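You operate a simulated robot arm through the tools that you are given. There is no shell and no other tool. Be economical: measure what you need, move in short steps, check, and stop when the job is done.

The job below is to be done with a simulated robot arm. You get a single attempt, and the scene is never put back.

Task
Flush the teal injector: 2 sprays with the small red wheel closed.
Fine: then open the grey vent tap and open the wheel again. Leave ZERO and TEST alone. Where these are worked on the way, their far stop is far enough and under half their travel is too little: small red wheel.

It is judged by the outcome, as a careful person would: the job done as asked, and still so three seconds after it is handed in. It fails if anything else is knocked over, pushed out of place, dropped, spilled or broken.

Robot
A 6-joint arm with a two-finger parallel gripper, fixed in place. Base frame: the origin is at the foot of the arm, x ahead of it, y to its left, z up; the work surface is at about z = 0. Readings come in cm, degrees, newtons and seconds.
With the tool pointing down near the work surface it reaches from about 14 to 58 cm from the base axis. Its first joint turns from -66.0 to 66.0 degrees. Payload 2.1 kg.
Tool frame: the origin (TCP) lies between the finger pads and is the grasp point; the fingertips stand 3 cm ahead of it; z points along the fingers, y is the line along which they close. Largest opening 9.4 cm; finger width 2.8, thickness 1; the body of the gripper, 5 by 9.6 cm, starts 5.5 cm behind the TCP.
Orientation is that of the tool frame in the base frame, as [roll, pitch, yaw] about the fixed x, y, z axes, in that order (R = Rz(yaw) Ry(pitch) Rx(roll)). With the fingers straight down and closing along the base's y, the tool's x points along the base's -x, its y along +y and its z along -z.

Tools
- The arm moves only by the tool nudge_tool. Its argument "deltas" is a list of rows, each a list of 7 numbers: the shift along the tool's x, y, z in cm, then the turn, a rotation vector about the tool's x, y, z in degrees, then the finger opening in cm, from 0 to 9.4. In form: [[tx, ty, tz, ax, ay, az, grip], ...]. A call has 1 to 20 rows; each row shifts and turns the commanded pose from where the row before left it, along the tool's axes as they then stand. Rows are played at 5 a second. More than 5 cm and 8.6 degrees between two rows, or a gripper value outside its range, and nothing of the call is played. A pose out of reach is approached as far as the arm can. The call stops where the force on the tool passes 40 N (or 10 N more than at its start, if that is more) or the arm is blocked; 0.2 s more then pass. The fingers move at their own pace (about 7.2 cm/s each) and stop on an object; they squeeze with about 27 N. The grip force told is the motor's: it shows also when the fingers shut on nothing. Time passes only in rows, and 0.2 s behind the last, so rows that do not move let the fingers close. It gives the time, the measured TCP pose, the force on the tool (base axes), the opening and the grip force at its end, in the units of the frame above (readings bear some noise), with the torque about the TCP (base axes, N m) and any sound that the robot's microphone picked up.
- Cameras (640 x 400 px; columns grow to the right, rows downward): "scene" is fixed at [4.85, -36.56, 48.78]; the picture's right is [0.83, -0.56, 0.00], its down [-0.28, -0.42, -0.86] and it looks along [0.48, 0.72, -0.50] (base axes); focal length 264 px, centre (320, 200). "wrist" rides on the gripper at [7.6, 1.4, -10.3] in the tool frame; the picture's right is [-0.18, 0.98, 0.00], its down [-0.75, -0.14, -0.64] and it looks along [-0.63, -0.12, 0.77] (tool axes); focal length 243 px, centre (320, 200). There is no depth. A picture from a camera that has moved, and an enlarged one, comes with that camera's place and axes in the base frame and with its lens.
- snapshot(camera): a new picture of that camera. It takes no simulated time.
- close_up(camera, box): a new picture of the part [left, top, right, bottom] of that camera's present view, enlarged. It takes no simulated time.
- job_done(): hands the job in; it is judged then, once.

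Work in short steps. Places have to be worked out from the pictures, the camera data and where the tool is seen: move nearer, look again, correct. Check each grasp and each placing, and mend what went wrong. You have 120 turns and 84 pictures in all, those below and enlarged ones among them. Open the gripper and draw the arm clear of the work before you hand the job in, unless the task says otherwise; then end with one line.

The tools are called after "Call:" by a JSON object that holds its "method" and its "body". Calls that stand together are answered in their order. nudge_tool: Moves the arm, as the interface text tells. Its arguments: {"type":"object","properties":{"deltas":{"type":"array","items":{"type":"array","items":{"type":"number"}}}},"required":["deltas"]} The other tools are called the same way: snapshot (camera) takes a picture; close_up (camera, box) takes an enlarged picture of a part of a camera's view; job_done () hands the job in.

At the start:

```text
time: 0.0
ee_pos: [29.6, -6.56, 37.29]
tool_rot: [-180.0, 0.1, -179.9]
force: [0.0, 0.2, -0.1]
torque: [0.01, -0.02, 0.04]
finger_gap: 9.37
finger_force: 0.1
```

scene: 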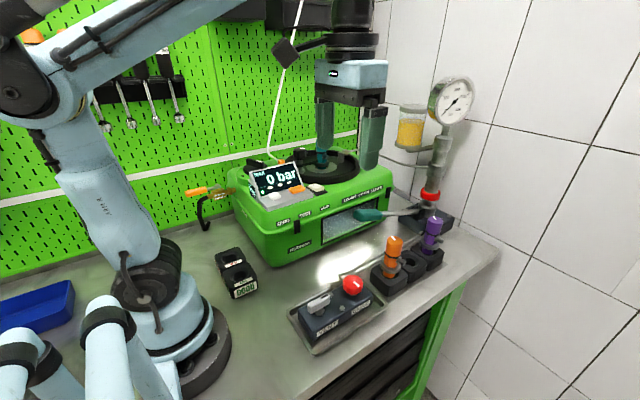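
wrist: 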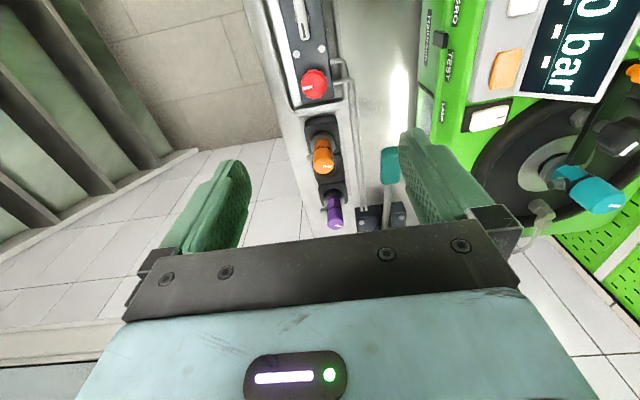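

The scene shows an injector tester with a lever pump, a control box with a grey tap and a red knob, and injectors in holders. I'll look closer at these parts.

Call:
{"method": "close_up", "body": {"camera": "scene", "box": [270, 180, 470, 360]}}

Call:
{"method": "close_up", "body": {"camera": "scene", "box": [220, 130, 400, 270]}}

Call:
{"method": "close_up", "body": {"camera": "wrist", "box": [240, 0, 640, 250]}}

Call:
{"method": "close_up", "body": {"camera": "scene", "box": [360, 60, 500, 260]}}

```text
2.22 times, centred on (370, 270) of scene
camera zoom: at [4.85, -36.56, 48.78], right [0.83, -0.56, 0.0], down [-0.28, -0.42, -0.86], along [0.48, 0.72, -0.5], focal length 586 px, centre (209, 44)
```

zoom: 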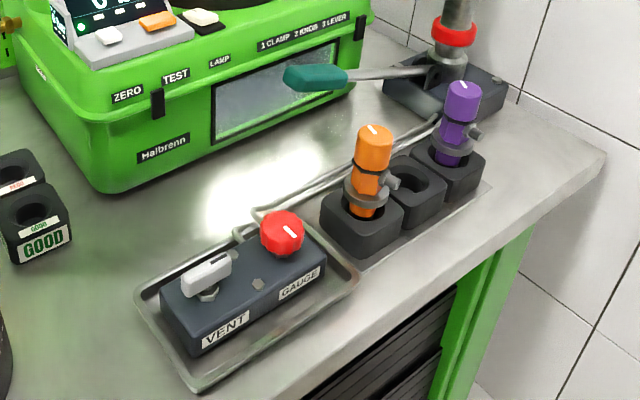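

```text
2.86 times, centred on (310, 200) of scene
camera zoom: at [4.85, -36.56, 48.78], right [0.83, -0.56, 0.0], down [-0.28, -0.42, -0.86], along [0.48, 0.72, -0.5], focal length 753 px, centre (349, 200)
```

zoom: 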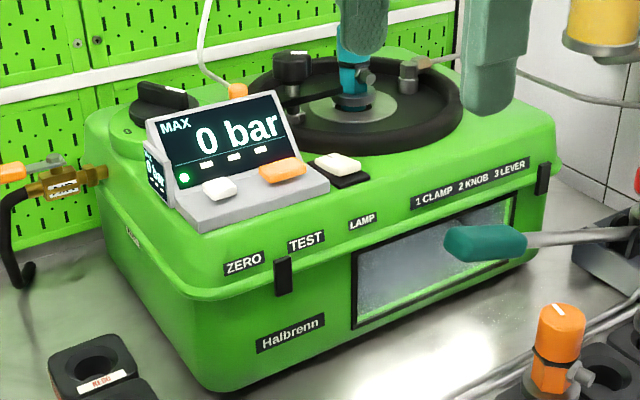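

```text
1.60 times, centred on (440, 125) of wrist
camera zoom: at [21.93, -5.09, 47.52], right [0.18, 0.98, 0.0], down [0.75, -0.14, 0.64], along [0.63, -0.12, -0.77], focal length 388 px, centre (128, 320)
```

zoom: 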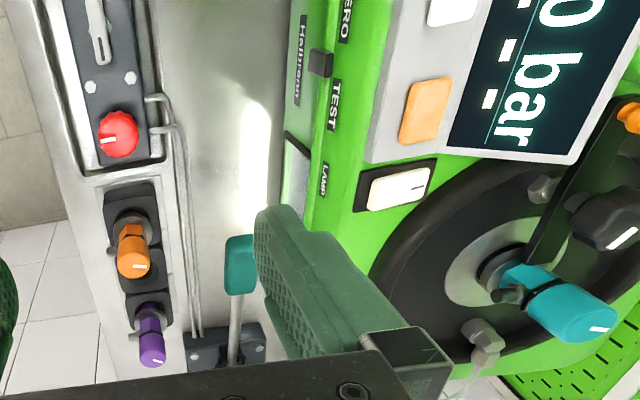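

```text
2.00 times, centred on (430, 160) of scene
camera zoom: at [4.85, -36.56, 48.78], right [0.83, -0.56, 0.0], down [-0.28, -0.42, -0.86], along [0.48, 0.72, -0.5], focal length 527 px, centre (100, 280)
```

zoom: 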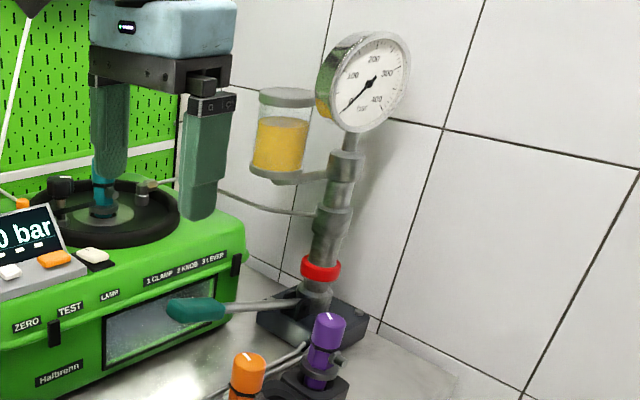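

Red wheel estimated at about (32, -8, 6), vent tap at (24, -7.5, 5.5), lever grip at (45, 2, 13). I'll move the arm left and up a little so the wrist camera can see the clamp and knob around the teal injector.

Call:
{"method": "nudge_tool", "body": {"deltas": [[2, 4, -1, 0, 0, 0, 9.4], [2, 4, -1, 0, 0, 0, 9.4], [2, 4, -1, 0, 0, 0, 9.4], [2, 4, 0, 0, 0, 0, 9.4], [0, 3, 0, 0, 0, 0, 9.4]]}}

Call:
{"method": "snapshot", "body": {"camera": "wrist"}}

Call:
{"method": "snapshot", "body": {"camera": "scene"}}

```text
time: 1.2
ee_pos: [21.45, 12.47, 40.07]
tool_rot: [-180.0, 0.0, -179.9]
force: [0.9, -0.5, 0.6]
torque: [0.02, 0.01, 0.02]
finger_gap: 9.4
finger_force: 0.1
```

```text
77 pictures are left
camera wrist: at [13.88, 13.91, 50.42], right [0.18, 0.98, 0.0], down [0.75, -0.14, 0.64], along [0.63, -0.12, -0.77], focal length 243 px, centre (320, 200)
```

wrist: 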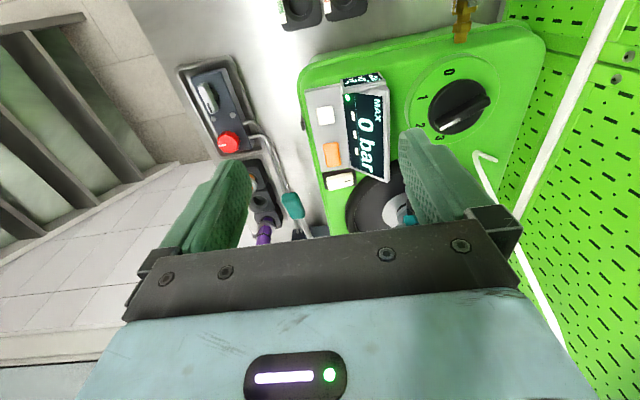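

```text
76 pictures are left
```

scene: 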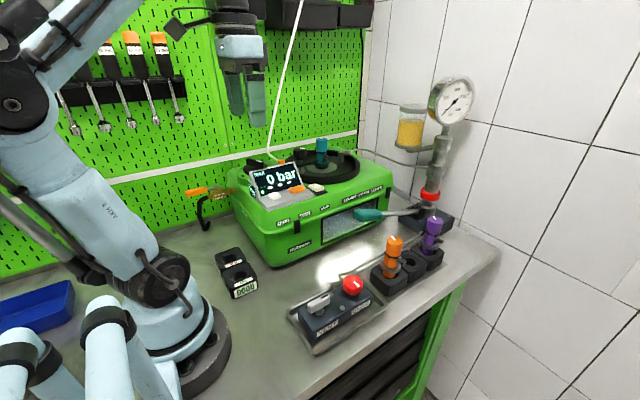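

Now the machine is unobstructed; zooming on its top, the knob dial and the vent/gauge box.

Call:
{"method": "close_up", "body": {"camera": "scene", "box": [230, 120, 390, 220]}}

Call:
{"method": "close_up", "body": {"camera": "wrist", "box": [300, 20, 540, 240]}}

Call:
{"method": "close_up", "body": {"camera": "scene", "box": [290, 260, 390, 360]}}

```text
4.00 times, centred on (310, 170) of scene
camera zoom: at [4.85, -36.57, 48.78], right [0.83, -0.56, 0.0], down [-0.28, -0.42, -0.86], along [0.48, 0.72, -0.5], focal length 1054 px, centre (360, 320)
```

zoom: 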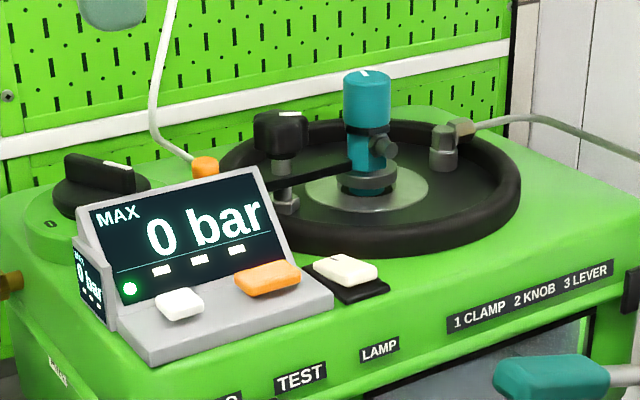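

```text
1.82 times, centred on (420, 130) of wrist
camera zoom: at [13.88, 13.91, 50.42], right [0.18, 0.98, 0.0], down [0.75, -0.14, 0.64], along [0.63, -0.12, -0.77], focal length 441 px, centre (138, 327)
```

zoom: 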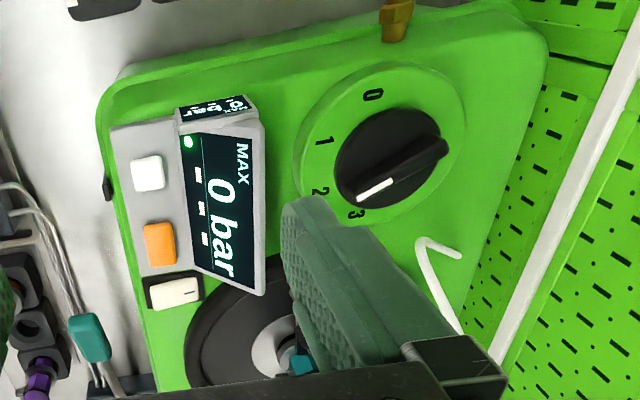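

```text
4.00 times, centred on (340, 310) of scene
camera zoom: at [4.85, -36.57, 48.78], right [0.83, -0.56, 0.0], down [-0.28, -0.42, -0.86], along [0.48, 0.72, -0.5], focal length 1054 px, centre (240, -240)
```

zoom: 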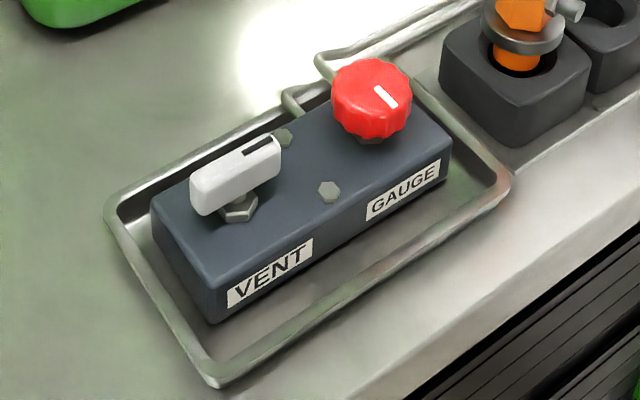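

The teal injector sits in the machine with a black clamp bar. I want a look at the clamp bar and its knob from above, so I move toward it, staying high.

Call:
{"method": "nudge_tool", "body": {"deltas": [[-3, 3, 0, 0, 0, 0, 9.4], [-4, 2, 0, 0, 0, 0, 9.4], [-4, 2, 0, 0, 0, 0, 9.4], [-4, 2, 0, 0, 0, 0, 9.4]]}}

Call:
{"method": "close_up", "body": {"camera": "wrist", "box": [200, 40, 520, 240]}}

```text
time: 2.2
ee_pos: [35.41, 21.03, 40.14]
tool_rot: [180.0, 0.0, -180.0]
force: [0.2, -0.2, -0.8]
torque: [-0.02, -0.06, -0.04]
finger_gap: 9.37
finger_force: 0.0
out of reach, approached as far as the arm can: row 4
```

```text
2.00 times, centred on (360, 140) of wrist
camera zoom: at [27.76, 22.51, 50.36], right [0.18, 0.98, 0.0], down [0.75, -0.14, 0.64], along [0.63, -0.12, -0.77], focal length 485 px, centre (240, 320)
```

zoom: 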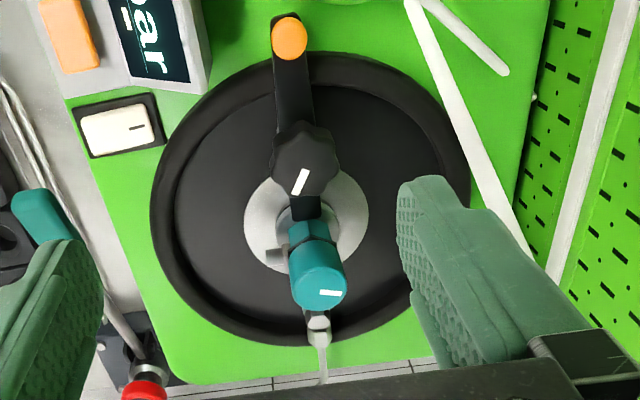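

The clamp bar appears to lie on the injector. Check closely from the scene camera.

Call:
{"method": "close_up", "body": {"camera": "scene", "box": [275, 130, 365, 190]}}

Call:
{"method": "close_up", "body": {"camera": "wrist", "box": [310, 40, 400, 215]}}

```text
6.67 times, centred on (320, 160) of scene
camera zoom: at [4.84, -36.57, 48.78], right [0.83, -0.56, 0.0], down [-0.28, -0.42, -0.86], along [0.48, 0.72, -0.5], focal length 1756 px, centre (320, 467)
```

zoom: 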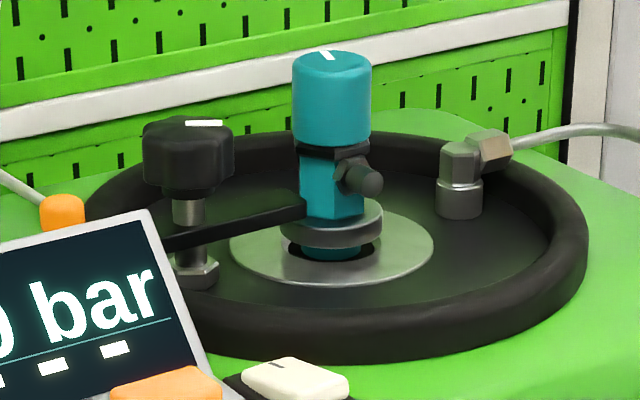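

```text
2.29 times, centred on (355, 128) of wrist
camera zoom: at [27.76, 22.51, 50.36], right [0.18, 0.98, 0.0], down [0.75, -0.14, 0.64], along [0.63, -0.12, -0.77], focal length 555 px, centre (240, 366)
```

zoom: 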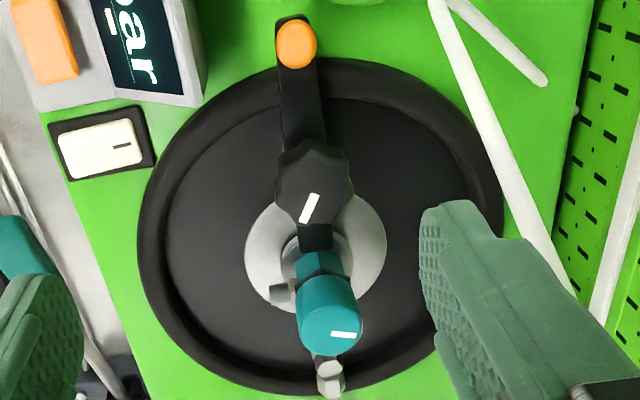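

The injector is seated and clamped. I now move over the control box (about x 32, y -8) to view the red wheel from above.

Call:
{"method": "nudge_tool", "body": {"deltas": [[0, -4.9, 0, 0, 0, 0, 9.4], [1, -4.8, 0, 0, 0, 0, 9.4], [1, -4.8, 0, 0, 0, 0, 9.4], [1, -4.8, 0, 0, 0, 0, 9.4], [1, -4.8, 0, 0, 0, 0, 9.4], [0, -4.9, 2, 0, 0, 0, 9.4], [0, 0, 4, 0, 0, 0, 9.4], [0, 0, 4, 0, 0, 0, 9.4], [0, 0, 4, 0, 0, 0, 9.4]]}}

Call:
{"method": "snapshot", "body": {"camera": "wrist"}}

```text
refused: row 6 steps farther than a row can; nothing moved
```

```text
69 pictures are left
camera wrist: at [27.76, 22.51, 50.36], right [0.18, 0.98, 0.0], down [0.75, -0.14, 0.64], along [0.63, -0.12, -0.77], focal length 243 px, centre (320, 200)
```

wrist: 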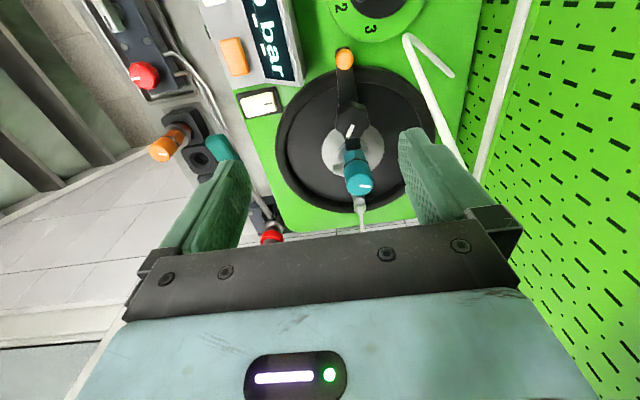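

The row was slightly too long, so I'm resending with shorter steps.

Call:
{"method": "nudge_tool", "body": {"deltas": [[0, -4.8, 0, 0, 0, 0, 9.4], [1, -4.8, 0, 0, 0, 0, 9.4], [1, -4.8, 0, 0, 0, 0, 9.4], [1, -4.8, 0, 0, 0, 0, 9.4], [1, -4.8, 0, 0, 0, 0, 9.4], [0, -4.5, 2, 0, 0, 0, 9.4], [0, -0.5, 4, 0, 0, 0, 9.4], [0, 0, 4, 0, 0, 0, 9.4], [0, 0, 4, 0, 0, 0, 9.4]]}}

Call:
{"method": "snapshot", "body": {"camera": "wrist"}}

```text
time: 4.2
ee_pos: [31.57, -8.04, 26.1]
tool_rot: [180.0, 0.0, 180.0]
force: [0.0, 0.3, -0.3]
torque: [0.0, 0.02, 0.0]
finger_gap: 9.4
finger_force: 0.1
```

```text
68 pictures are left
camera wrist: at [23.85, -6.58, 36.46], right [0.18, 0.98, 0.0], down [0.75, -0.14, 0.64], along [0.63, -0.12, -0.77], focal length 243 px, centre (320, 200)
```

wrist: 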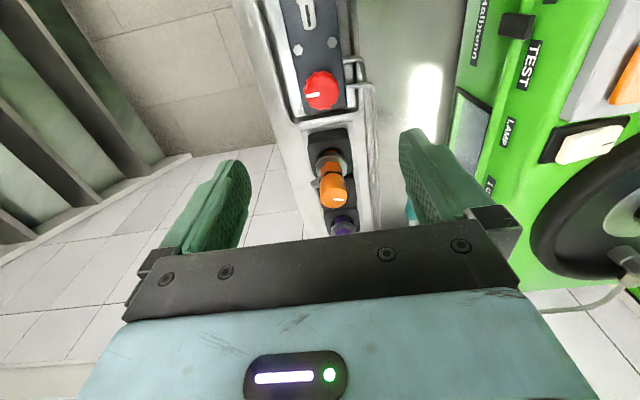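

The wheel is confirmed at about (32.2, -8.1), top near z 6. I centre on it, pre-rotate counter-clockwise 60°, and come down to just above it.

Call:
{"method": "nudge_tool", "body": {"deltas": [[-0.6, 0, 0, 0, 0, 0, 8], [0, 0, 1, 0, 0, -8.5, 8], [0, 0, 1, 0, 0, -8.5, 8], [0, 0, 2, 0, 0, -8.5, 8], [0, 0, 2, 0, 0, -8.5, 8], [0, 0, 2, 0, 0, -8.5, 8], [0, 0, 2, 0, 0, -8.5, 8], [0, 0, 2, 0, 0, -8.5, 8], [0, 0, 2, 0, 0, 0, 8], [0, 0, 1.5, 0, 0, 0, 8]]}}

Call:
{"method": "snapshot", "body": {"camera": "wrist"}}

Call:
{"method": "close_up", "body": {"camera": "scene", "box": [290, 220, 450, 360]}}

```text
time: 6.4
ee_pos: [32.17, -7.86, 10.99]
tool_rot: [-179.9, 0.0, -120.6]
force: [-0.9, 0.2, -0.5]
torque: [0.0, 0.03, 0.01]
finger_gap: 7.98
finger_force: 0.0
```

```text
67 pictures are left
camera wrist: at [27.05, -13.79, 21.17], right [-0.75, 0.66, 0.0], down [0.5, 0.58, 0.64], along [0.42, 0.48, -0.77], focal length 243 px, centre (320, 200)
```

wrist: 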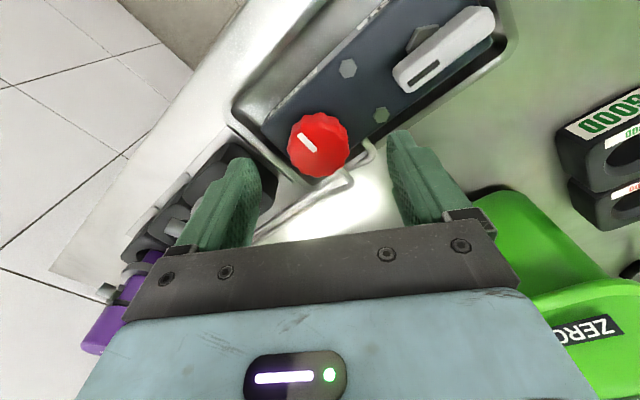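

```text
2.86 times, centred on (370, 290) of scene
camera zoom: at [4.85, -36.56, 48.78], right [0.83, -0.56, 0.0], down [-0.28, -0.42, -0.86], along [0.48, 0.72, -0.5], focal length 753 px, centre (177, -57)
```

zoom: 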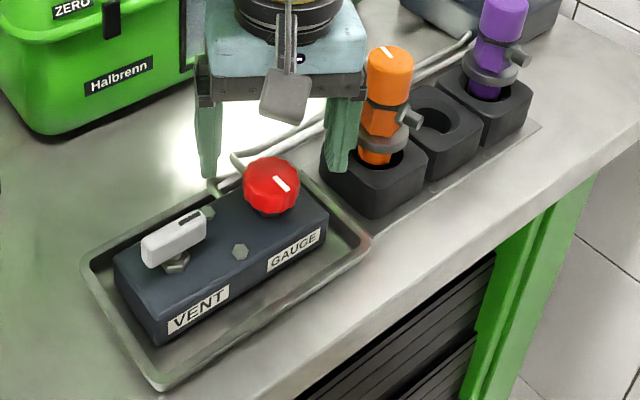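

The tool is well centred. I narrow the fingers so they stay clear of the orange holder, lower them around the wheel, and close.

Call:
{"method": "nudge_tool", "body": {"deltas": [[0, 0, 0, 0, 0, 0, 5.6], [0, 0, 1, 0, 0, 0, 5.6], [0, 0, 1, 0, 0, 0, 5.6], [0, 0, 0.8, 0, 0, 0, 5.6], [0, 0, 0.5, 0, 0, 0, 5.6]]}}

Call:
{"method": "close_up", "body": {"camera": "scene", "box": [290, 220, 450, 360]}}

Call:
{"method": "snapshot", "body": {"camera": "wrist"}}

```text
time: 7.6
ee_pos: [32.14, -8.02, 7.62]
tool_rot: [-180.0, 0.1, -120.6]
force: [-0.2, 0.7, 0.1]
torque: [-0.01, -0.01, 0.0]
finger_gap: 5.61
finger_force: 0.1
```

```text
2.86 times, centred on (370, 290) of scene
camera zoom: at [4.85, -36.56, 48.78], right [0.83, -0.56, 0.0], down [-0.28, -0.42, -0.86], along [0.48, 0.72, -0.5], focal length 753 px, centre (177, -57)
```

zoom: 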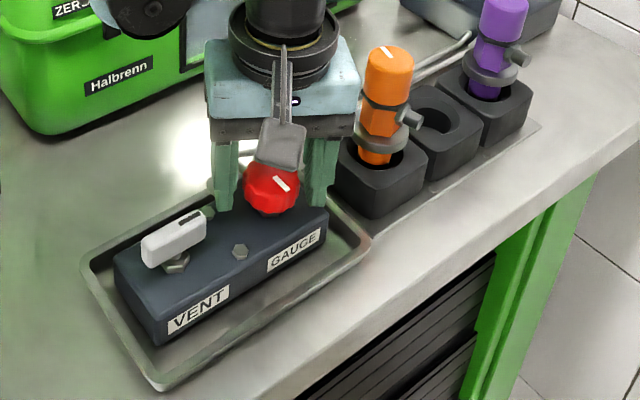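

```text
64 pictures are left
camera wrist: at [27.01, -13.84, 17.79], right [-0.75, 0.66, 0.0], down [0.5, 0.58, 0.64], along [0.42, 0.48, -0.77], focal length 243 px, centre (320, 200)
```

wrist: 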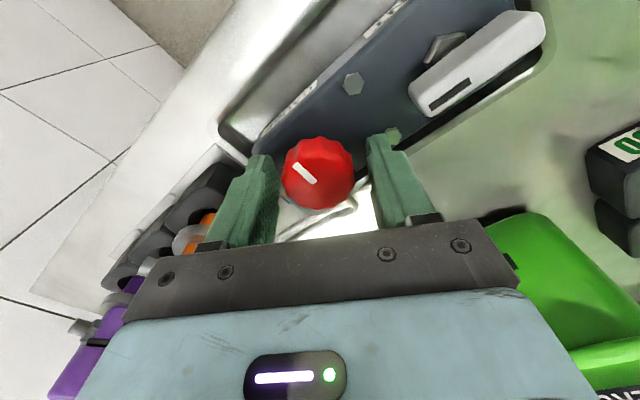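

The fingers straddle the wheel evenly. Closing, then a first small clockwise turn.

Call:
{"method": "nudge_tool", "body": {"deltas": [[0, 0, 0, 0, 0, 0, 3], [0, 0, 0, 0, 0, 0, 3], [0, 0, 0, 0, 0, 0, 3], [0, 0, 0, 0, 0, 8.5, 3], [0, 0, 0, 0, 0, 8.5, 3], [0, 0, 0, 0, 0, 8.5, 3]]}}

Call:
{"method": "close_up", "body": {"camera": "scene", "box": [310, 250, 390, 320]}}

```text
time: 9.0
ee_pos: [32.15, -8.15, 7.57]
tool_rot: [180.0, 0.3, -146.2]
force: [20.7, 5.2, -20.2]
torque: [-0.54, 0.4, -0.04]
finger_gap: 4.05
finger_force: 45.2
```

```text
5.71 times, centred on (350, 285) of scene
camera zoom: at [4.86, -36.56, 48.78], right [0.83, -0.56, 0.0], down [-0.28, -0.42, -0.86], along [0.48, 0.72, -0.5], focal length 1506 px, centre (149, -286)
```

zoom: 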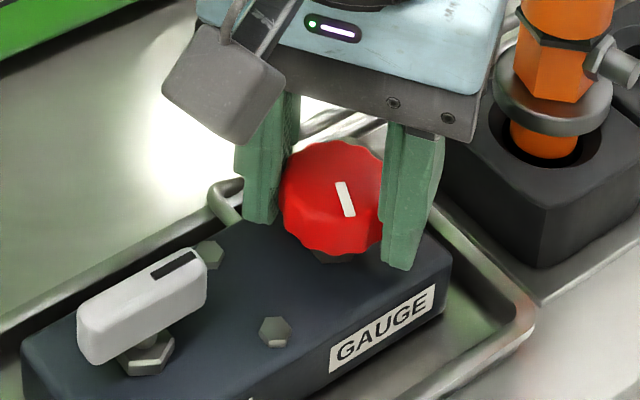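

The wheel follows (its mark rotated clockwise). I continue turning clockwise.

Call:
{"method": "nudge_tool", "body": {"deltas": [[0, 0, 0, 0, 0, 8.5, 3], [0, 0, 0, 0, 0, 8.5, 3], [0, 0, 0, 0, 0, 8.5, 3], [0, 0, 0, 0, 0, 8.5, 3], [0, 0, 0, 0, 0, 8.5, 3]]}}

```text
time: 10.2
ee_pos: [32.2, -7.94, 7.52]
tool_rot: [179.5, 0.0, 171.4]
force: [14.2, 26.8, -14.0]
torque: [-0.83, -0.93, 0.07]
finger_gap: 4.06
finger_force: 45.2
```

Still turning without a hard stop. Continue.

Call:
{"method": "nudge_tool", "body": {"deltas": [[0, 0, 0, 0, 0, 8.5, 3], [0, 0, 0, 0, 0, 8.5, 3], [0, 0, 0, 0, 0, 8.5, 3], [0, 0, 0, 0, 0, 8.5, 3], [0, 0, 0, 0, 0, 8.5, 3]]}}

Call:
{"method": "close_up", "body": {"camera": "scene", "box": [310, 250, 390, 320]}}

```text
time: 10.6
ee_pos: [32.1, -7.9, 7.48]
tool_rot: [179.5, 0.0, 163.9]
force: [2.7, 1.2, -5.7]
torque: [-0.23, 0.68, 0.02]
finger_gap: 4.02
finger_force: 44.8
stopped in row 2: the force on the tool passed its limit at 44 N (the readings are from after the stop); the commanded pose is now the measured one
```

```text
5.71 times, centred on (350, 285) of scene
camera zoom: at [4.85, -36.57, 48.78], right [0.83, -0.56, 0.0], down [-0.28, -0.42, -0.86], along [0.48, 0.72, -0.5], focal length 1506 px, centre (149, -286)
```

zoom: 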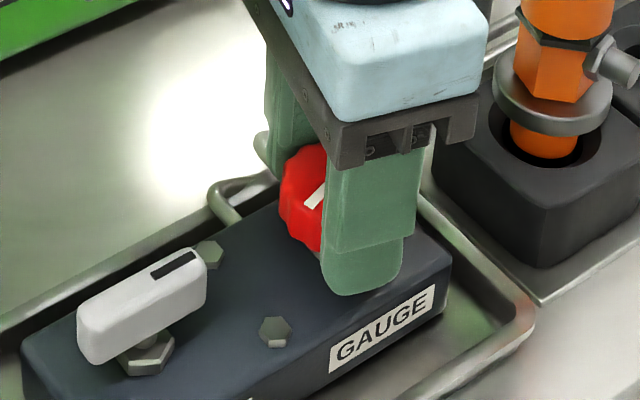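

The side force tripped the limit, and it relaxed once the pose was reset. I keep turning from here.

Call:
{"method": "nudge_tool", "body": {"deltas": [[0, 0, 0, 0, 0, 8.5, 3], [0, 0, 0, 0, 0, 8.5, 3], [0, 0, 0, 0, 0, 8.5, 3], [0, 0, 0, 0, 0, 8.5, 3]]}}

```text
time: 11.6
ee_pos: [32.26, -7.8, 7.48]
tool_rot: [179.5, -0.3, 129.8]
force: [8.5, 19.1, -11.5]
torque: [-0.36, 0.09, 0.76]
finger_gap: 4.07
finger_force: 44.7
```

A z-torque of 0.76 suggests a stop may be near. I turn a bit further.

Call:
{"method": "nudge_tool", "body": {"deltas": [[0, 0, 0, 0, 0, 6, 3], [0, 0, 0, 0, 0, 6, 3]]}}

Call:
{"method": "close_up", "body": {"camera": "scene", "box": [310, 250, 390, 320]}}

Call:
{"method": "snapshot", "body": {"camera": "wrist"}}

```text
time: 12.2
ee_pos: [32.2, -7.99, 7.7]
tool_rot: [179.5, -0.3, 117.7]
force: [13.8, 12.3, 3.7]
torque: [0.28, -0.05, 0.02]
finger_gap: 4.05
finger_force: 9.0
```

```text
5.71 times, centred on (350, 285) of scene
camera zoom: at [4.85, -36.56, 48.78], right [0.83, -0.56, 0.0], down [-0.28, -0.42, -0.86], along [0.48, 0.72, -0.5], focal length 1506 px, centre (149, -286)
```

zoom: 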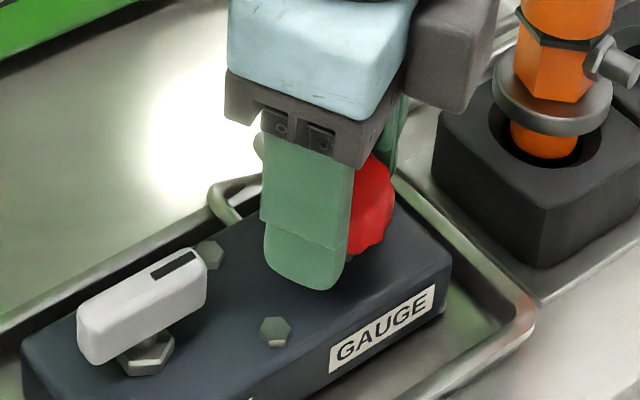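

```text
60 pictures are left
camera wrist: at [29.88, -0.57, 17.95], right [0.96, 0.29, 0.01], down [0.22, -0.74, 0.64], along [0.19, -0.61, -0.77], focal length 243 px, centre (320, 200)
```

wrist: 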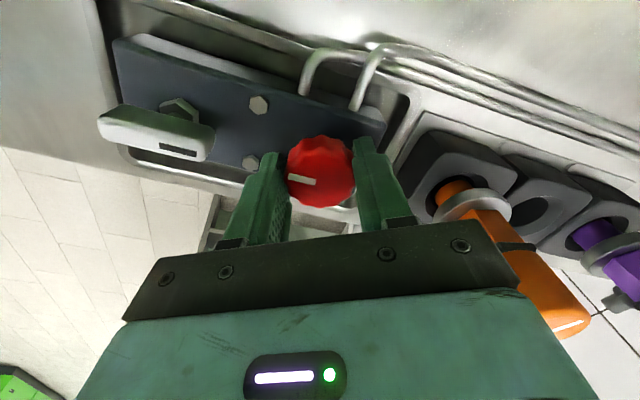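

The grip seems to have slipped against a stop at roughly 80–90° of wheel travel. I open the fingers, raise a little, and check the mark.

Call:
{"method": "nudge_tool", "body": {"deltas": [[0, 0, 0, 0, 0, 0, 5.6], [0, 0, 0, 0, 0, 0, 5.6], [0, 0, -2, 0, 0, 0, 5.6], [0, 0, -3, 0, 0, -5, 5.6], [0, 0, -4, 0, 0, -8, 5.6], [0, 0, 0, 0, 0, -8, 5.6], [0, 0, 0, 0, 0, -8, 5.6], [0, 0, 0, 0, 0, -8, 5.6]]}}

Call:
{"method": "close_up", "body": {"camera": "wrist", "box": [220, 50, 420, 200]}}

Call:
{"method": "close_up", "body": {"camera": "scene", "box": [310, 250, 390, 320]}}

```text
time: 14.0
ee_pos: [32.17, -7.97, 16.46]
tool_rot: [179.7, -0.1, 154.9]
force: [0.1, 0.4, -0.5]
torque: [-0.01, 0.0, -0.01]
finger_gap: 5.6
finger_force: 0.0
```

```text
2.67 times, centred on (320, 125) of wrist
camera zoom: at [25.79, -3.49, 26.83], right [0.58, 0.81, 0.01], down [0.62, -0.45, 0.64], along [0.52, -0.37, -0.77], focal length 647 px, centre (320, 400)
```

zoom: 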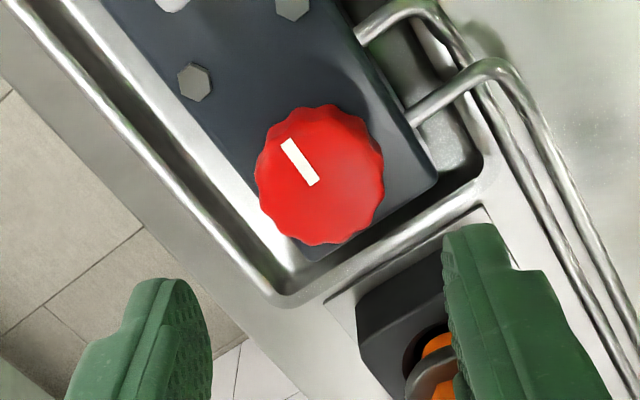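

```text
5.71 times, centred on (350, 285) of scene
camera zoom: at [4.85, -36.56, 48.78], right [0.83, -0.56, 0.0], down [-0.28, -0.42, -0.86], along [0.48, 0.72, -0.5], focal length 1506 px, centre (149, -286)
```

zoom: 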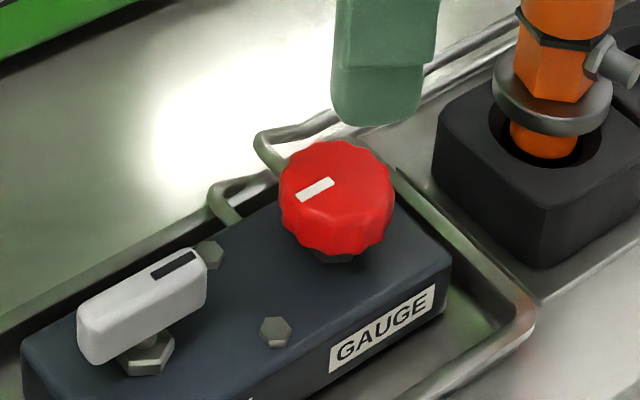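

The mark went from -y to -x, a clean 90° clockwise. I regrip and test whether this is truly the stop.

Call:
{"method": "nudge_tool", "body": {"deltas": [[0, 0, 4, 0, 0, 0, 5.6], [0, 0, 3, 0, 0, 0, 5.6], [0, 0, 1.9, 0, 0, 0, 5.6], [0, 0, 0, 0, 0, 0, 3], [0, 0, 0, 0, 0, 0, 3], [0, 0, 0, 0, 0, 0, 3], [0, 0, 0, 0, 0, 5, 3], [0, 0, 0, 0, 0, 5, 3]]}}

```text
time: 15.8
ee_pos: [32.12, -7.87, 7.59]
tool_rot: [179.8, -0.1, 144.8]
force: [-0.7, -0.6, -6.6]
torque: [-0.38, -0.09, 0.28]
finger_gap: 4.0
finger_force: 45.4
```

Torque 0.28 so far; turning further.

Call:
{"method": "nudge_tool", "body": {"deltas": [[0, 0, 0, 0, 0, 6, 3], [0, 0, 0, 0, 0, 6, 3]]}}

Call:
{"method": "close_up", "body": {"camera": "wrist", "box": [220, 70, 420, 220]}}

```text
time: 16.4
ee_pos: [32.14, -7.95, 7.76]
tool_rot: [179.6, -0.2, 132.8]
force: [3.0, 2.2, -11.7]
torque: [-0.3, 0.38, 0.7]
finger_gap: 4.07
finger_force: 45.3
```

```text
2.67 times, centred on (320, 145) of wrist
camera zoom: at [28.03, -1.4, 18.02], right [0.85, 0.53, 0.01], down [0.41, -0.65, 0.64], along [0.34, -0.54, -0.77], focal length 647 px, centre (320, 347)
```

zoom: 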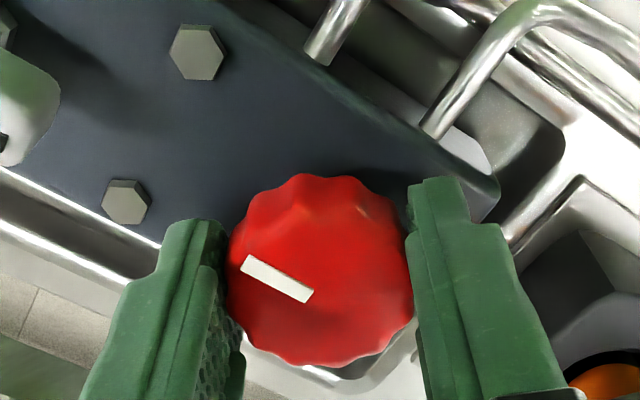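

The torque climbs while the mark stays at -x, so the wheel is closed against its stop. I release, rise, turn the tool square again, and view the lever.

Call:
{"method": "nudge_tool", "body": {"deltas": [[0, 0, 0, 0, 0, 0, 5.6], [0, 0, 0, 0, 0, 0, 5.6], [0, 0, -4, 0, 0, 0, 5.6], [0, 0, -4, 0, 0, -8, 5.6], [0, 0, -4, 0, 0, -8, 5.6], [0, 0, -4, 0, 0, -8, 5.6], [0, 0, 0, 0, 0, -8, 5.6], [0, 0, 0, 0, 0, -8, 5.6], [0, 0, 0, 0, 0, -7.2, 5.6], [0, 4, 0, 0, 0, 0, 5.6], [0, 4, 0, 0, 0, 0, 5.6]]}}

Call:
{"method": "snapshot", "body": {"camera": "wrist"}}

Call:
{"method": "close_up", "body": {"camera": "scene", "box": [340, 180, 470, 270]}}

```text
time: 18.8
ee_pos: [32.22, -0.14, 23.92]
tool_rot: [179.6, 0.1, -179.9]
force: [0.7, -0.1, -0.1]
torque: [0.01, 0.02, 0.0]
finger_gap: 5.63
finger_force: 0.1
```

```text
56 pictures are left
camera wrist: at [24.55, 1.22, 34.11], right [0.18, 0.98, 0.01], down [0.75, -0.14, 0.64], along [0.63, -0.11, -0.77], focal length 243 px, centre (320, 200)
```

wrist: 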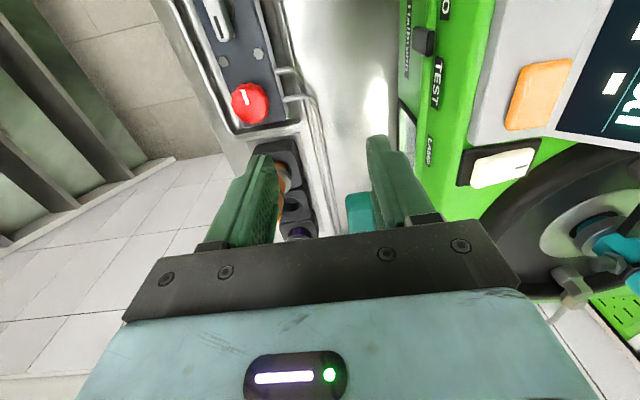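

```text
4.44 times, centred on (405, 225) of scene
camera zoom: at [4.85, -36.57, 48.78], right [0.83, -0.56, 0.0], down [-0.28, -0.42, -0.86], along [0.48, 0.72, -0.5], focal length 1171 px, centre (-58, 89)
```

zoom: 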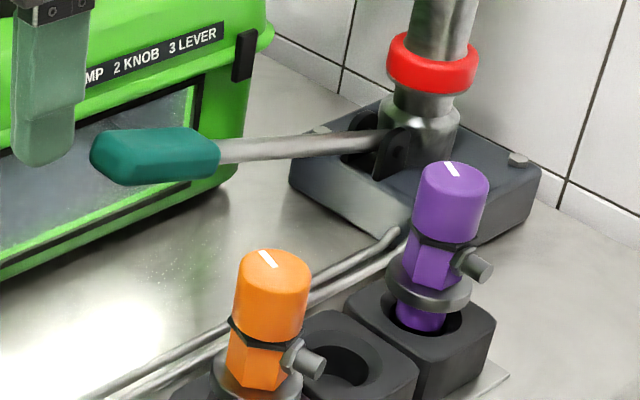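

The lever grip is at about (45, 2.3, 12.5), free end towards me. I turn the tool to yaw -90 (slim side toward the machine), close the fingers, and move above the grip.

Call:
{"method": "nudge_tool", "body": {"deltas": [[0, 0, 0, 0, 0, -8.5, 3], [0, 0, 0, 0, 0, -8.5, 1], [0, 0, 0, 0, 0, -8.5, 0], [0, 0, 0, 0, 0, -8.5, 0], [0, 0, 0, 0, 0, -8.5, 0], [0, 0, 0, 0, 0, -8.5, 0], [0, 0, 0, 0, 0, -8.5, 0], [0, 0, 0, 0, 0, -8.5, 0], [0, 0, 0, 0, 0, -8.5, 0], [0, 0, 0, 0, 0, -8.5, 0], [0, 0, 0, 0, 0, -5, 0], [0, -4, 0, 0, 0, 0, 0], [0, -4, 0, 0, 0, 0, 0], [-2.4, -3.8, 0, 0, 0, 0, 0], [0, 0, 2, 0, 0, 0, 0], [0, 0, 2, 0, 0, 0, 0]]}}

Call:
{"method": "snapshot", "body": {"camera": "wrist"}}

Call:
{"method": "snapshot", "body": {"camera": "scene"}}

```text
time: 22.2
ee_pos: [43.97, 2.41, 19.59]
tool_rot: [-179.9, 0.4, -89.9]
force: [0.1, -1.2, -1.1]
torque: [0.0, 0.01, -0.01]
finger_gap: 0.0
finger_force: 26.5
```

```text
54 pictures are left
camera wrist: at [42.54, -5.34, 29.74], right [-0.98, 0.18, 0.0], down [0.14, 0.75, 0.65], along [0.12, 0.64, -0.76], focal length 243 px, centre (320, 200)
```

wrist: 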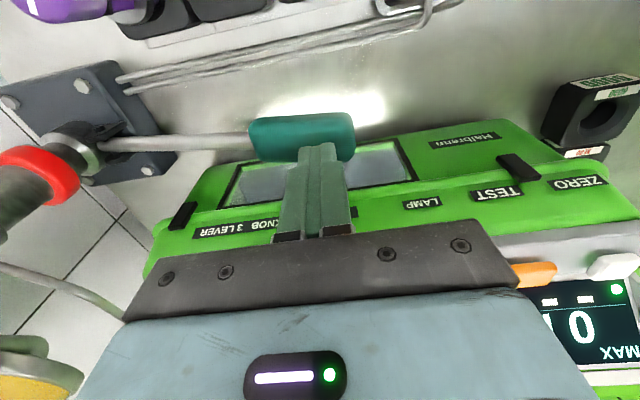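

```text
53 pictures are left
```

scene: 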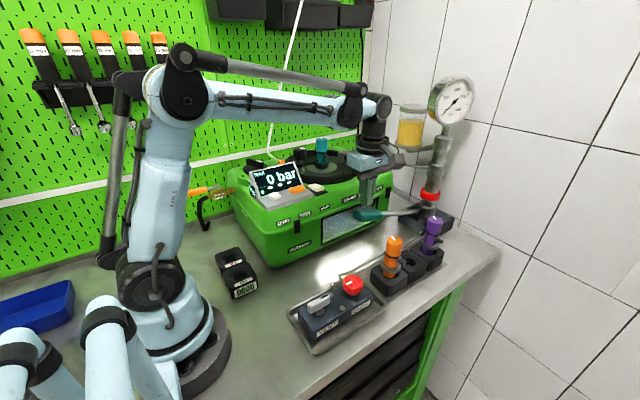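

The fingers are directly above the grip (x 41.5–49, y 2.7). I press down in small steps, watching the force and display.

Call:
{"method": "nudge_tool", "body": {"deltas": [[-0.3, 0.8, 0, 0, 0, 0, 0], [0, 0, 1, 0, 0, 0, 0], [0, 0, 1, 0, 0, 0, 0], [0, 0, 1, 0, 0, 0, 0], [0, 0, 1, 0, 0, 0, 0]]}}

Call:
{"method": "close_up", "body": {"camera": "scene", "box": [240, 150, 460, 270]}}

```text
time: 23.4
ee_pos: [43.08, 2.61, 15.59]
tool_rot: [-179.9, 0.4, -90.0]
force: [0.1, -0.3, 1.4]
torque: [0.01, 0.04, 0.01]
finger_gap: 0.01
finger_force: 27.3
```

```text
2.91 times, centred on (350, 210) of scene
camera zoom: at [4.85, -36.56, 48.78], right [0.83, -0.56, 0.0], down [-0.28, -0.42, -0.86], along [0.48, 0.72, -0.5], focal length 766 px, centre (233, 171)
```

zoom: 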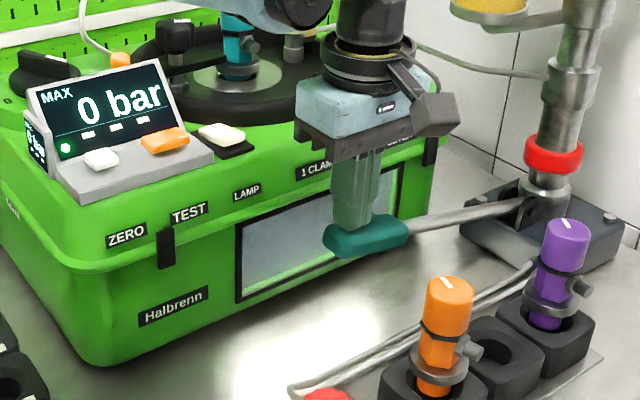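

The lever has started to go down with little resistance. I continue the stroke.

Call:
{"method": "nudge_tool", "body": {"deltas": [[0, 0, 1, 0, 0, 0, 0], [0, 0, 1, 0, 0, 0, 0], [0, 0, 1, 0, 0, 0, 0], [0, 0, 1, 0, 0, 0, 0]]}}

Call:
{"method": "close_up", "body": {"camera": "scene", "box": [240, 150, 460, 270]}}

```text
time: 24.4
ee_pos: [43.2, 2.59, 11.64]
tool_rot: [-179.9, 0.4, -90.0]
force: [-0.9, -0.9, 2.0]
torque: [-0.06, 0.05, 0.0]
finger_gap: 0.0
finger_force: 27.1
```

```text
2.91 times, centred on (350, 210) of scene
camera zoom: at [4.85, -36.56, 48.78], right [0.83, -0.56, 0.0], down [-0.28, -0.42, -0.86], along [0.48, 0.72, -0.5], focal length 766 px, centre (233, 171)
```

zoom: 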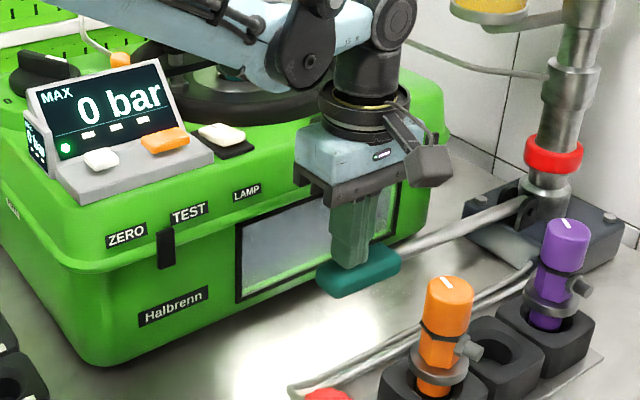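

Low resistance still, 0 bar. I continue until the stop.

Call:
{"method": "nudge_tool", "body": {"deltas": [[0, 0, 1, 0, 0, 0, 0], [0, 0, 1, 0, 0, 0, 0], [0, 0, 0.7, 0, 0, 0, 0]]}}

Call:
{"method": "close_up", "body": {"camera": "scene", "box": [240, 130, 460, 270]}}

```text
time: 24.9
ee_pos: [43.21, 2.62, 10.73]
tool_rot: [179.9, 0.3, -89.8]
force: [-0.7, 0.9, 17.5]
torque: [-0.19, 0.02, -0.05]
finger_gap: 0.01
finger_force: 27.4
stopped in row 2: the force on the tool passed its limit at 65 N (the readings are from after the stop); the commanded pose is now the measured one
```

```text
2.86 times, centred on (350, 200) of scene
camera zoom: at [4.84, -36.56, 48.78], right [0.83, -0.56, 0.0], down [-0.28, -0.42, -0.86], along [0.48, 0.72, -0.5], focal length 753 px, centre (234, 200)
```

zoom: 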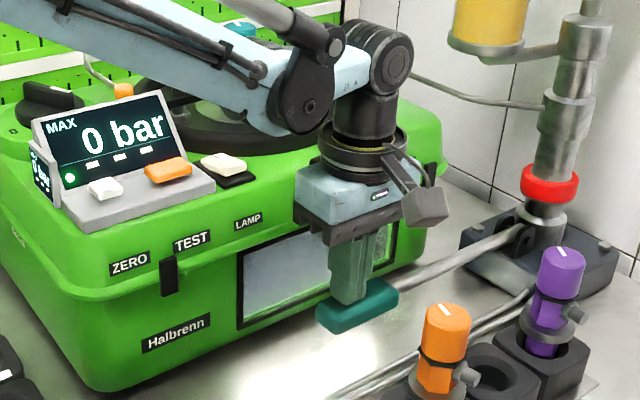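

The lever reached its lower stop with no spray sound and low resistance. I raise the tool to see whether the lever comes back by itself.

Call:
{"method": "nudge_tool", "body": {"deltas": [[0, 0, -2, 0, 0, 0, 0], [0, 0, -3, 0, 0, 0, 0], [0, 0, -3, 0, 0, 0, 0], [0, 0, -3, 0, 0, 0, 0]]}}

Call:
{"method": "snapshot", "body": {"camera": "scene"}}

```text
time: 25.9
ee_pos: [42.97, 2.6, 21.59]
tool_rot: [179.9, 0.2, -90.0]
force: [-0.4, 0.8, 0.4]
torque: [0.02, 0.0, 0.01]
finger_gap: 0.01
finger_force: 27.1
```

```text
49 pictures are left
```

scene: 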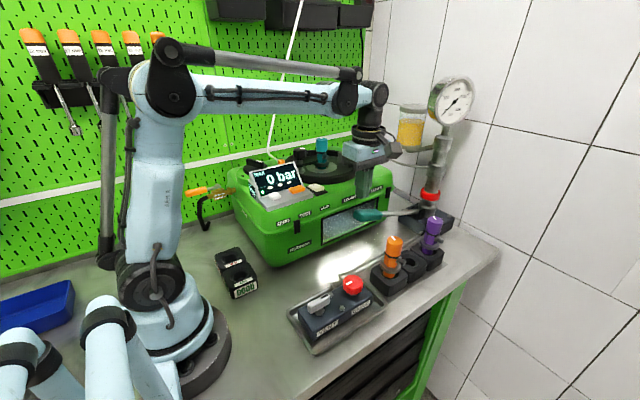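

The lever springs back to the top. I look closely for evidence of a spray, and at the knob, injector and window.

Call:
{"method": "close_up", "body": {"camera": "scene", "box": [270, 130, 390, 250]}}

Call:
{"method": "close_up", "body": {"camera": "scene", "box": [400, 70, 480, 150]}}

```text
3.33 times, centred on (330, 190) of scene
camera zoom: at [4.85, -36.56, 48.78], right [0.83, -0.56, 0.0], down [-0.28, -0.42, -0.86], along [0.48, 0.72, -0.5], focal length 878 px, centre (287, 233)
```

zoom: 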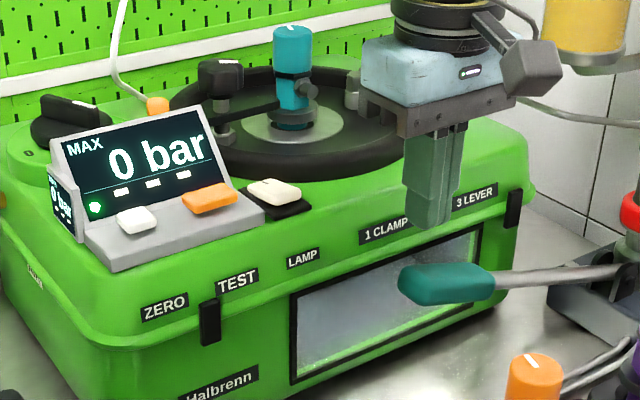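

```text
5.00 times, centred on (440, 110) of scene
camera zoom: at [4.85, -36.56, 48.78], right [0.83, -0.56, 0.0], down [-0.28, -0.42, -0.86], along [0.48, 0.72, -0.5], focal length 1317 px, centre (-280, 650)
```

zoom: 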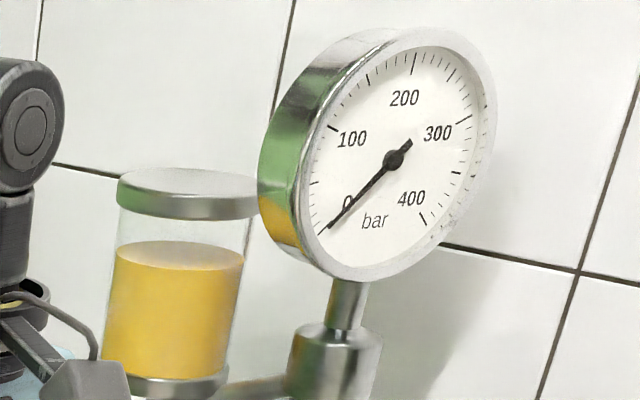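

No sign of a spray, and no resistance was felt. The panel says "1 CLAMP, 2 KNOB, 3 LEVER", so before pumping again I'll check that the clamp knob (about 38.5, 24, 24) is tight. I rise and move over it.

Call:
{"method": "nudge_tool", "body": {"deltas": [[0, 0, -4, 0, 0, 8.5, 0], [0, 0, -4, 0, 0, 8.5, 2], [0, 0, -4, 0, 0, 8.5, 5], [0, 0, 0, 0, 0, 8.5, 7], [0, 0, 0, 0, 0, 8.5, 7], [0, 0, 0, 0, 0, 8.5, 7], [0, 0, 0, 0, 0, 8.5, 7], [0, 0, 0, 0, 0, 8.5, 7], [0, 0, 0, 0, 0, 8.5, 7], [0, 0, 0, 0, 0, 8.5, 7], [0, 0, 0, 0, 0, 5, 7], [1, 4.8, 0, 0, 0, 0, 7], [1, 4.8, 0, 0, 0, 0, 7], [1, 4.8, 0, 0, 0, 0, 7], [1, 4, 0, 0, 0, 0, 7], [1, 3, 0, 0, 0, 0, 7]]}}

Call:
{"method": "snapshot", "body": {"camera": "wrist"}}

```text
time: 29.3
ee_pos: [38.23, 24.21, 33.66]
tool_rot: [179.7, -0.1, -180.0]
force: [0.1, -0.5, -0.2]
torque: [0.05, 0.0, -0.01]
finger_gap: 7.0
finger_force: 0.0
```

```text
46 pictures are left
camera wrist: at [30.6, 25.54, 44.0], right [0.18, 0.98, 0.01], down [0.75, -0.15, 0.64], along [0.63, -0.11, -0.77], focal length 243 px, centre (320, 200)
```

wrist: 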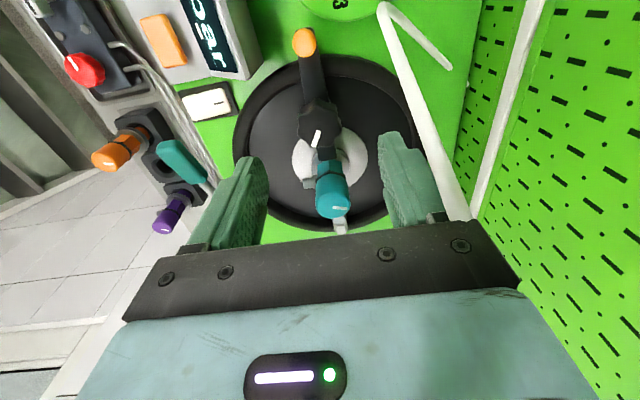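

The knob sits between the fingers, near (38.8, 24.2). I lower to just above it and look.

Call:
{"method": "nudge_tool", "body": {"deltas": [[-0.6, 0, 2, 0, 0, 0, 7], [0, 0, 2, 0, 0, 0, 7], [0, 0, 1.6, 0, 0, 0, 7]]}}

Call:
{"method": "snapshot", "body": {"camera": "wrist"}}

Call:
{"method": "close_up", "body": {"camera": "scene", "box": [250, 120, 370, 200]}}

```text
time: 30.1
ee_pos: [38.94, 24.06, 28.12]
tool_rot: [179.7, -0.1, 180.0]
force: [0.3, 0.0, -0.9]
torque: [0.03, -0.02, 0.03]
finger_gap: 7.0
finger_force: 0.0
```

```text
45 pictures are left
camera wrist: at [31.25, 25.37, 38.44], right [0.18, 0.98, 0.01], down [0.75, -0.14, 0.64], along [0.63, -0.11, -0.77], focal length 243 px, centre (320, 200)
```

wrist: 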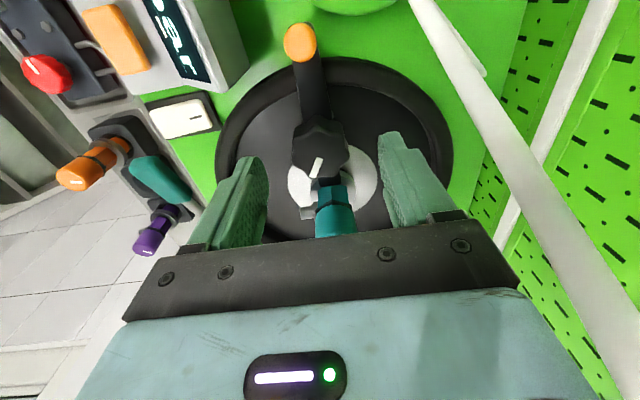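

```text
5.00 times, centred on (310, 160) of scene
camera zoom: at [4.85, -36.56, 48.78], right [0.83, -0.56, 0.0], down [-0.28, -0.42, -0.86], along [0.48, 0.72, -0.5], focal length 1317 px, centre (370, 400)
```

zoom: 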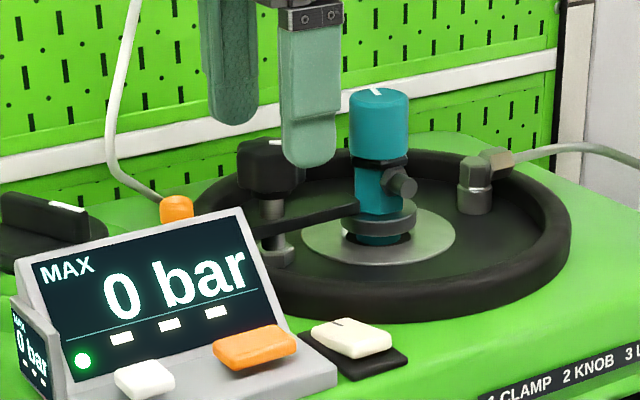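

A white cable hangs close behind the gripper (about 35, 29 at z 35). I back off in -y, rotate the tool to yaw about -60 so the camera and gripper body stay clear of it, and return.

Call:
{"method": "nudge_tool", "body": {"deltas": [[0, 0, -2, 0, 0, 0, 7], [0, -4, -2, 0, 0, 0, 6], [0, -4, 0, 0, 0, 0, 6], [0, 0, 0, 0, 0, -8.5, 6], [0, 0, 0, 0, 0, -8.5, 6], [0, 0, 0, 0, 0, -8.5, 6], [0, 0, 0, 0, 0, -8.5, 6], [0, 0, 0, 0, 0, -8.5, 6], [0, 0, 0, 0, 0, -8.5, 6], [0, 0, 0, 0, 0, -8.5, 6], [0, 0, 0, 0, 0, -8.5, 6], [0, 0, 0, 0, 0, -8.5, 6], [0, 0, 0, 0, 0, -8.5, 6], [0, 0, 0, 0, 0, -8.5, 6], [0, 0, 0, 0, 0, -8.5, 6], [0, 0, 0, 0, 0, -8.5, 6], [0, 0, 0, 0, 0, -8.5, 6]]}}

Call:
{"method": "snapshot", "body": {"camera": "wrist"}}

```text
time: 33.7
ee_pos: [38.83, 15.9, 32.07]
tool_rot: [-180.0, 0.4, -60.8]
force: [-0.3, 0.7, -0.3]
torque: [-0.01, -0.02, -0.01]
finger_gap: 5.96
finger_force: 0.1
```

```text
43 pictures are left
camera wrist: at [41.25, 8.57, 42.3], right [-0.95, -0.32, 0.0], down [-0.24, 0.72, 0.65], along [-0.21, 0.61, -0.76], focal length 243 px, centre (320, 200)
```

wrist: 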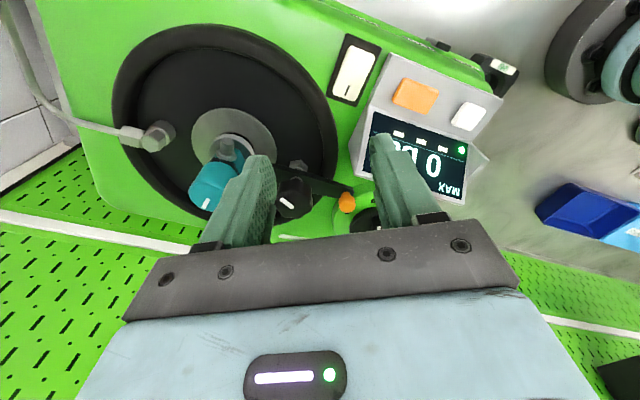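

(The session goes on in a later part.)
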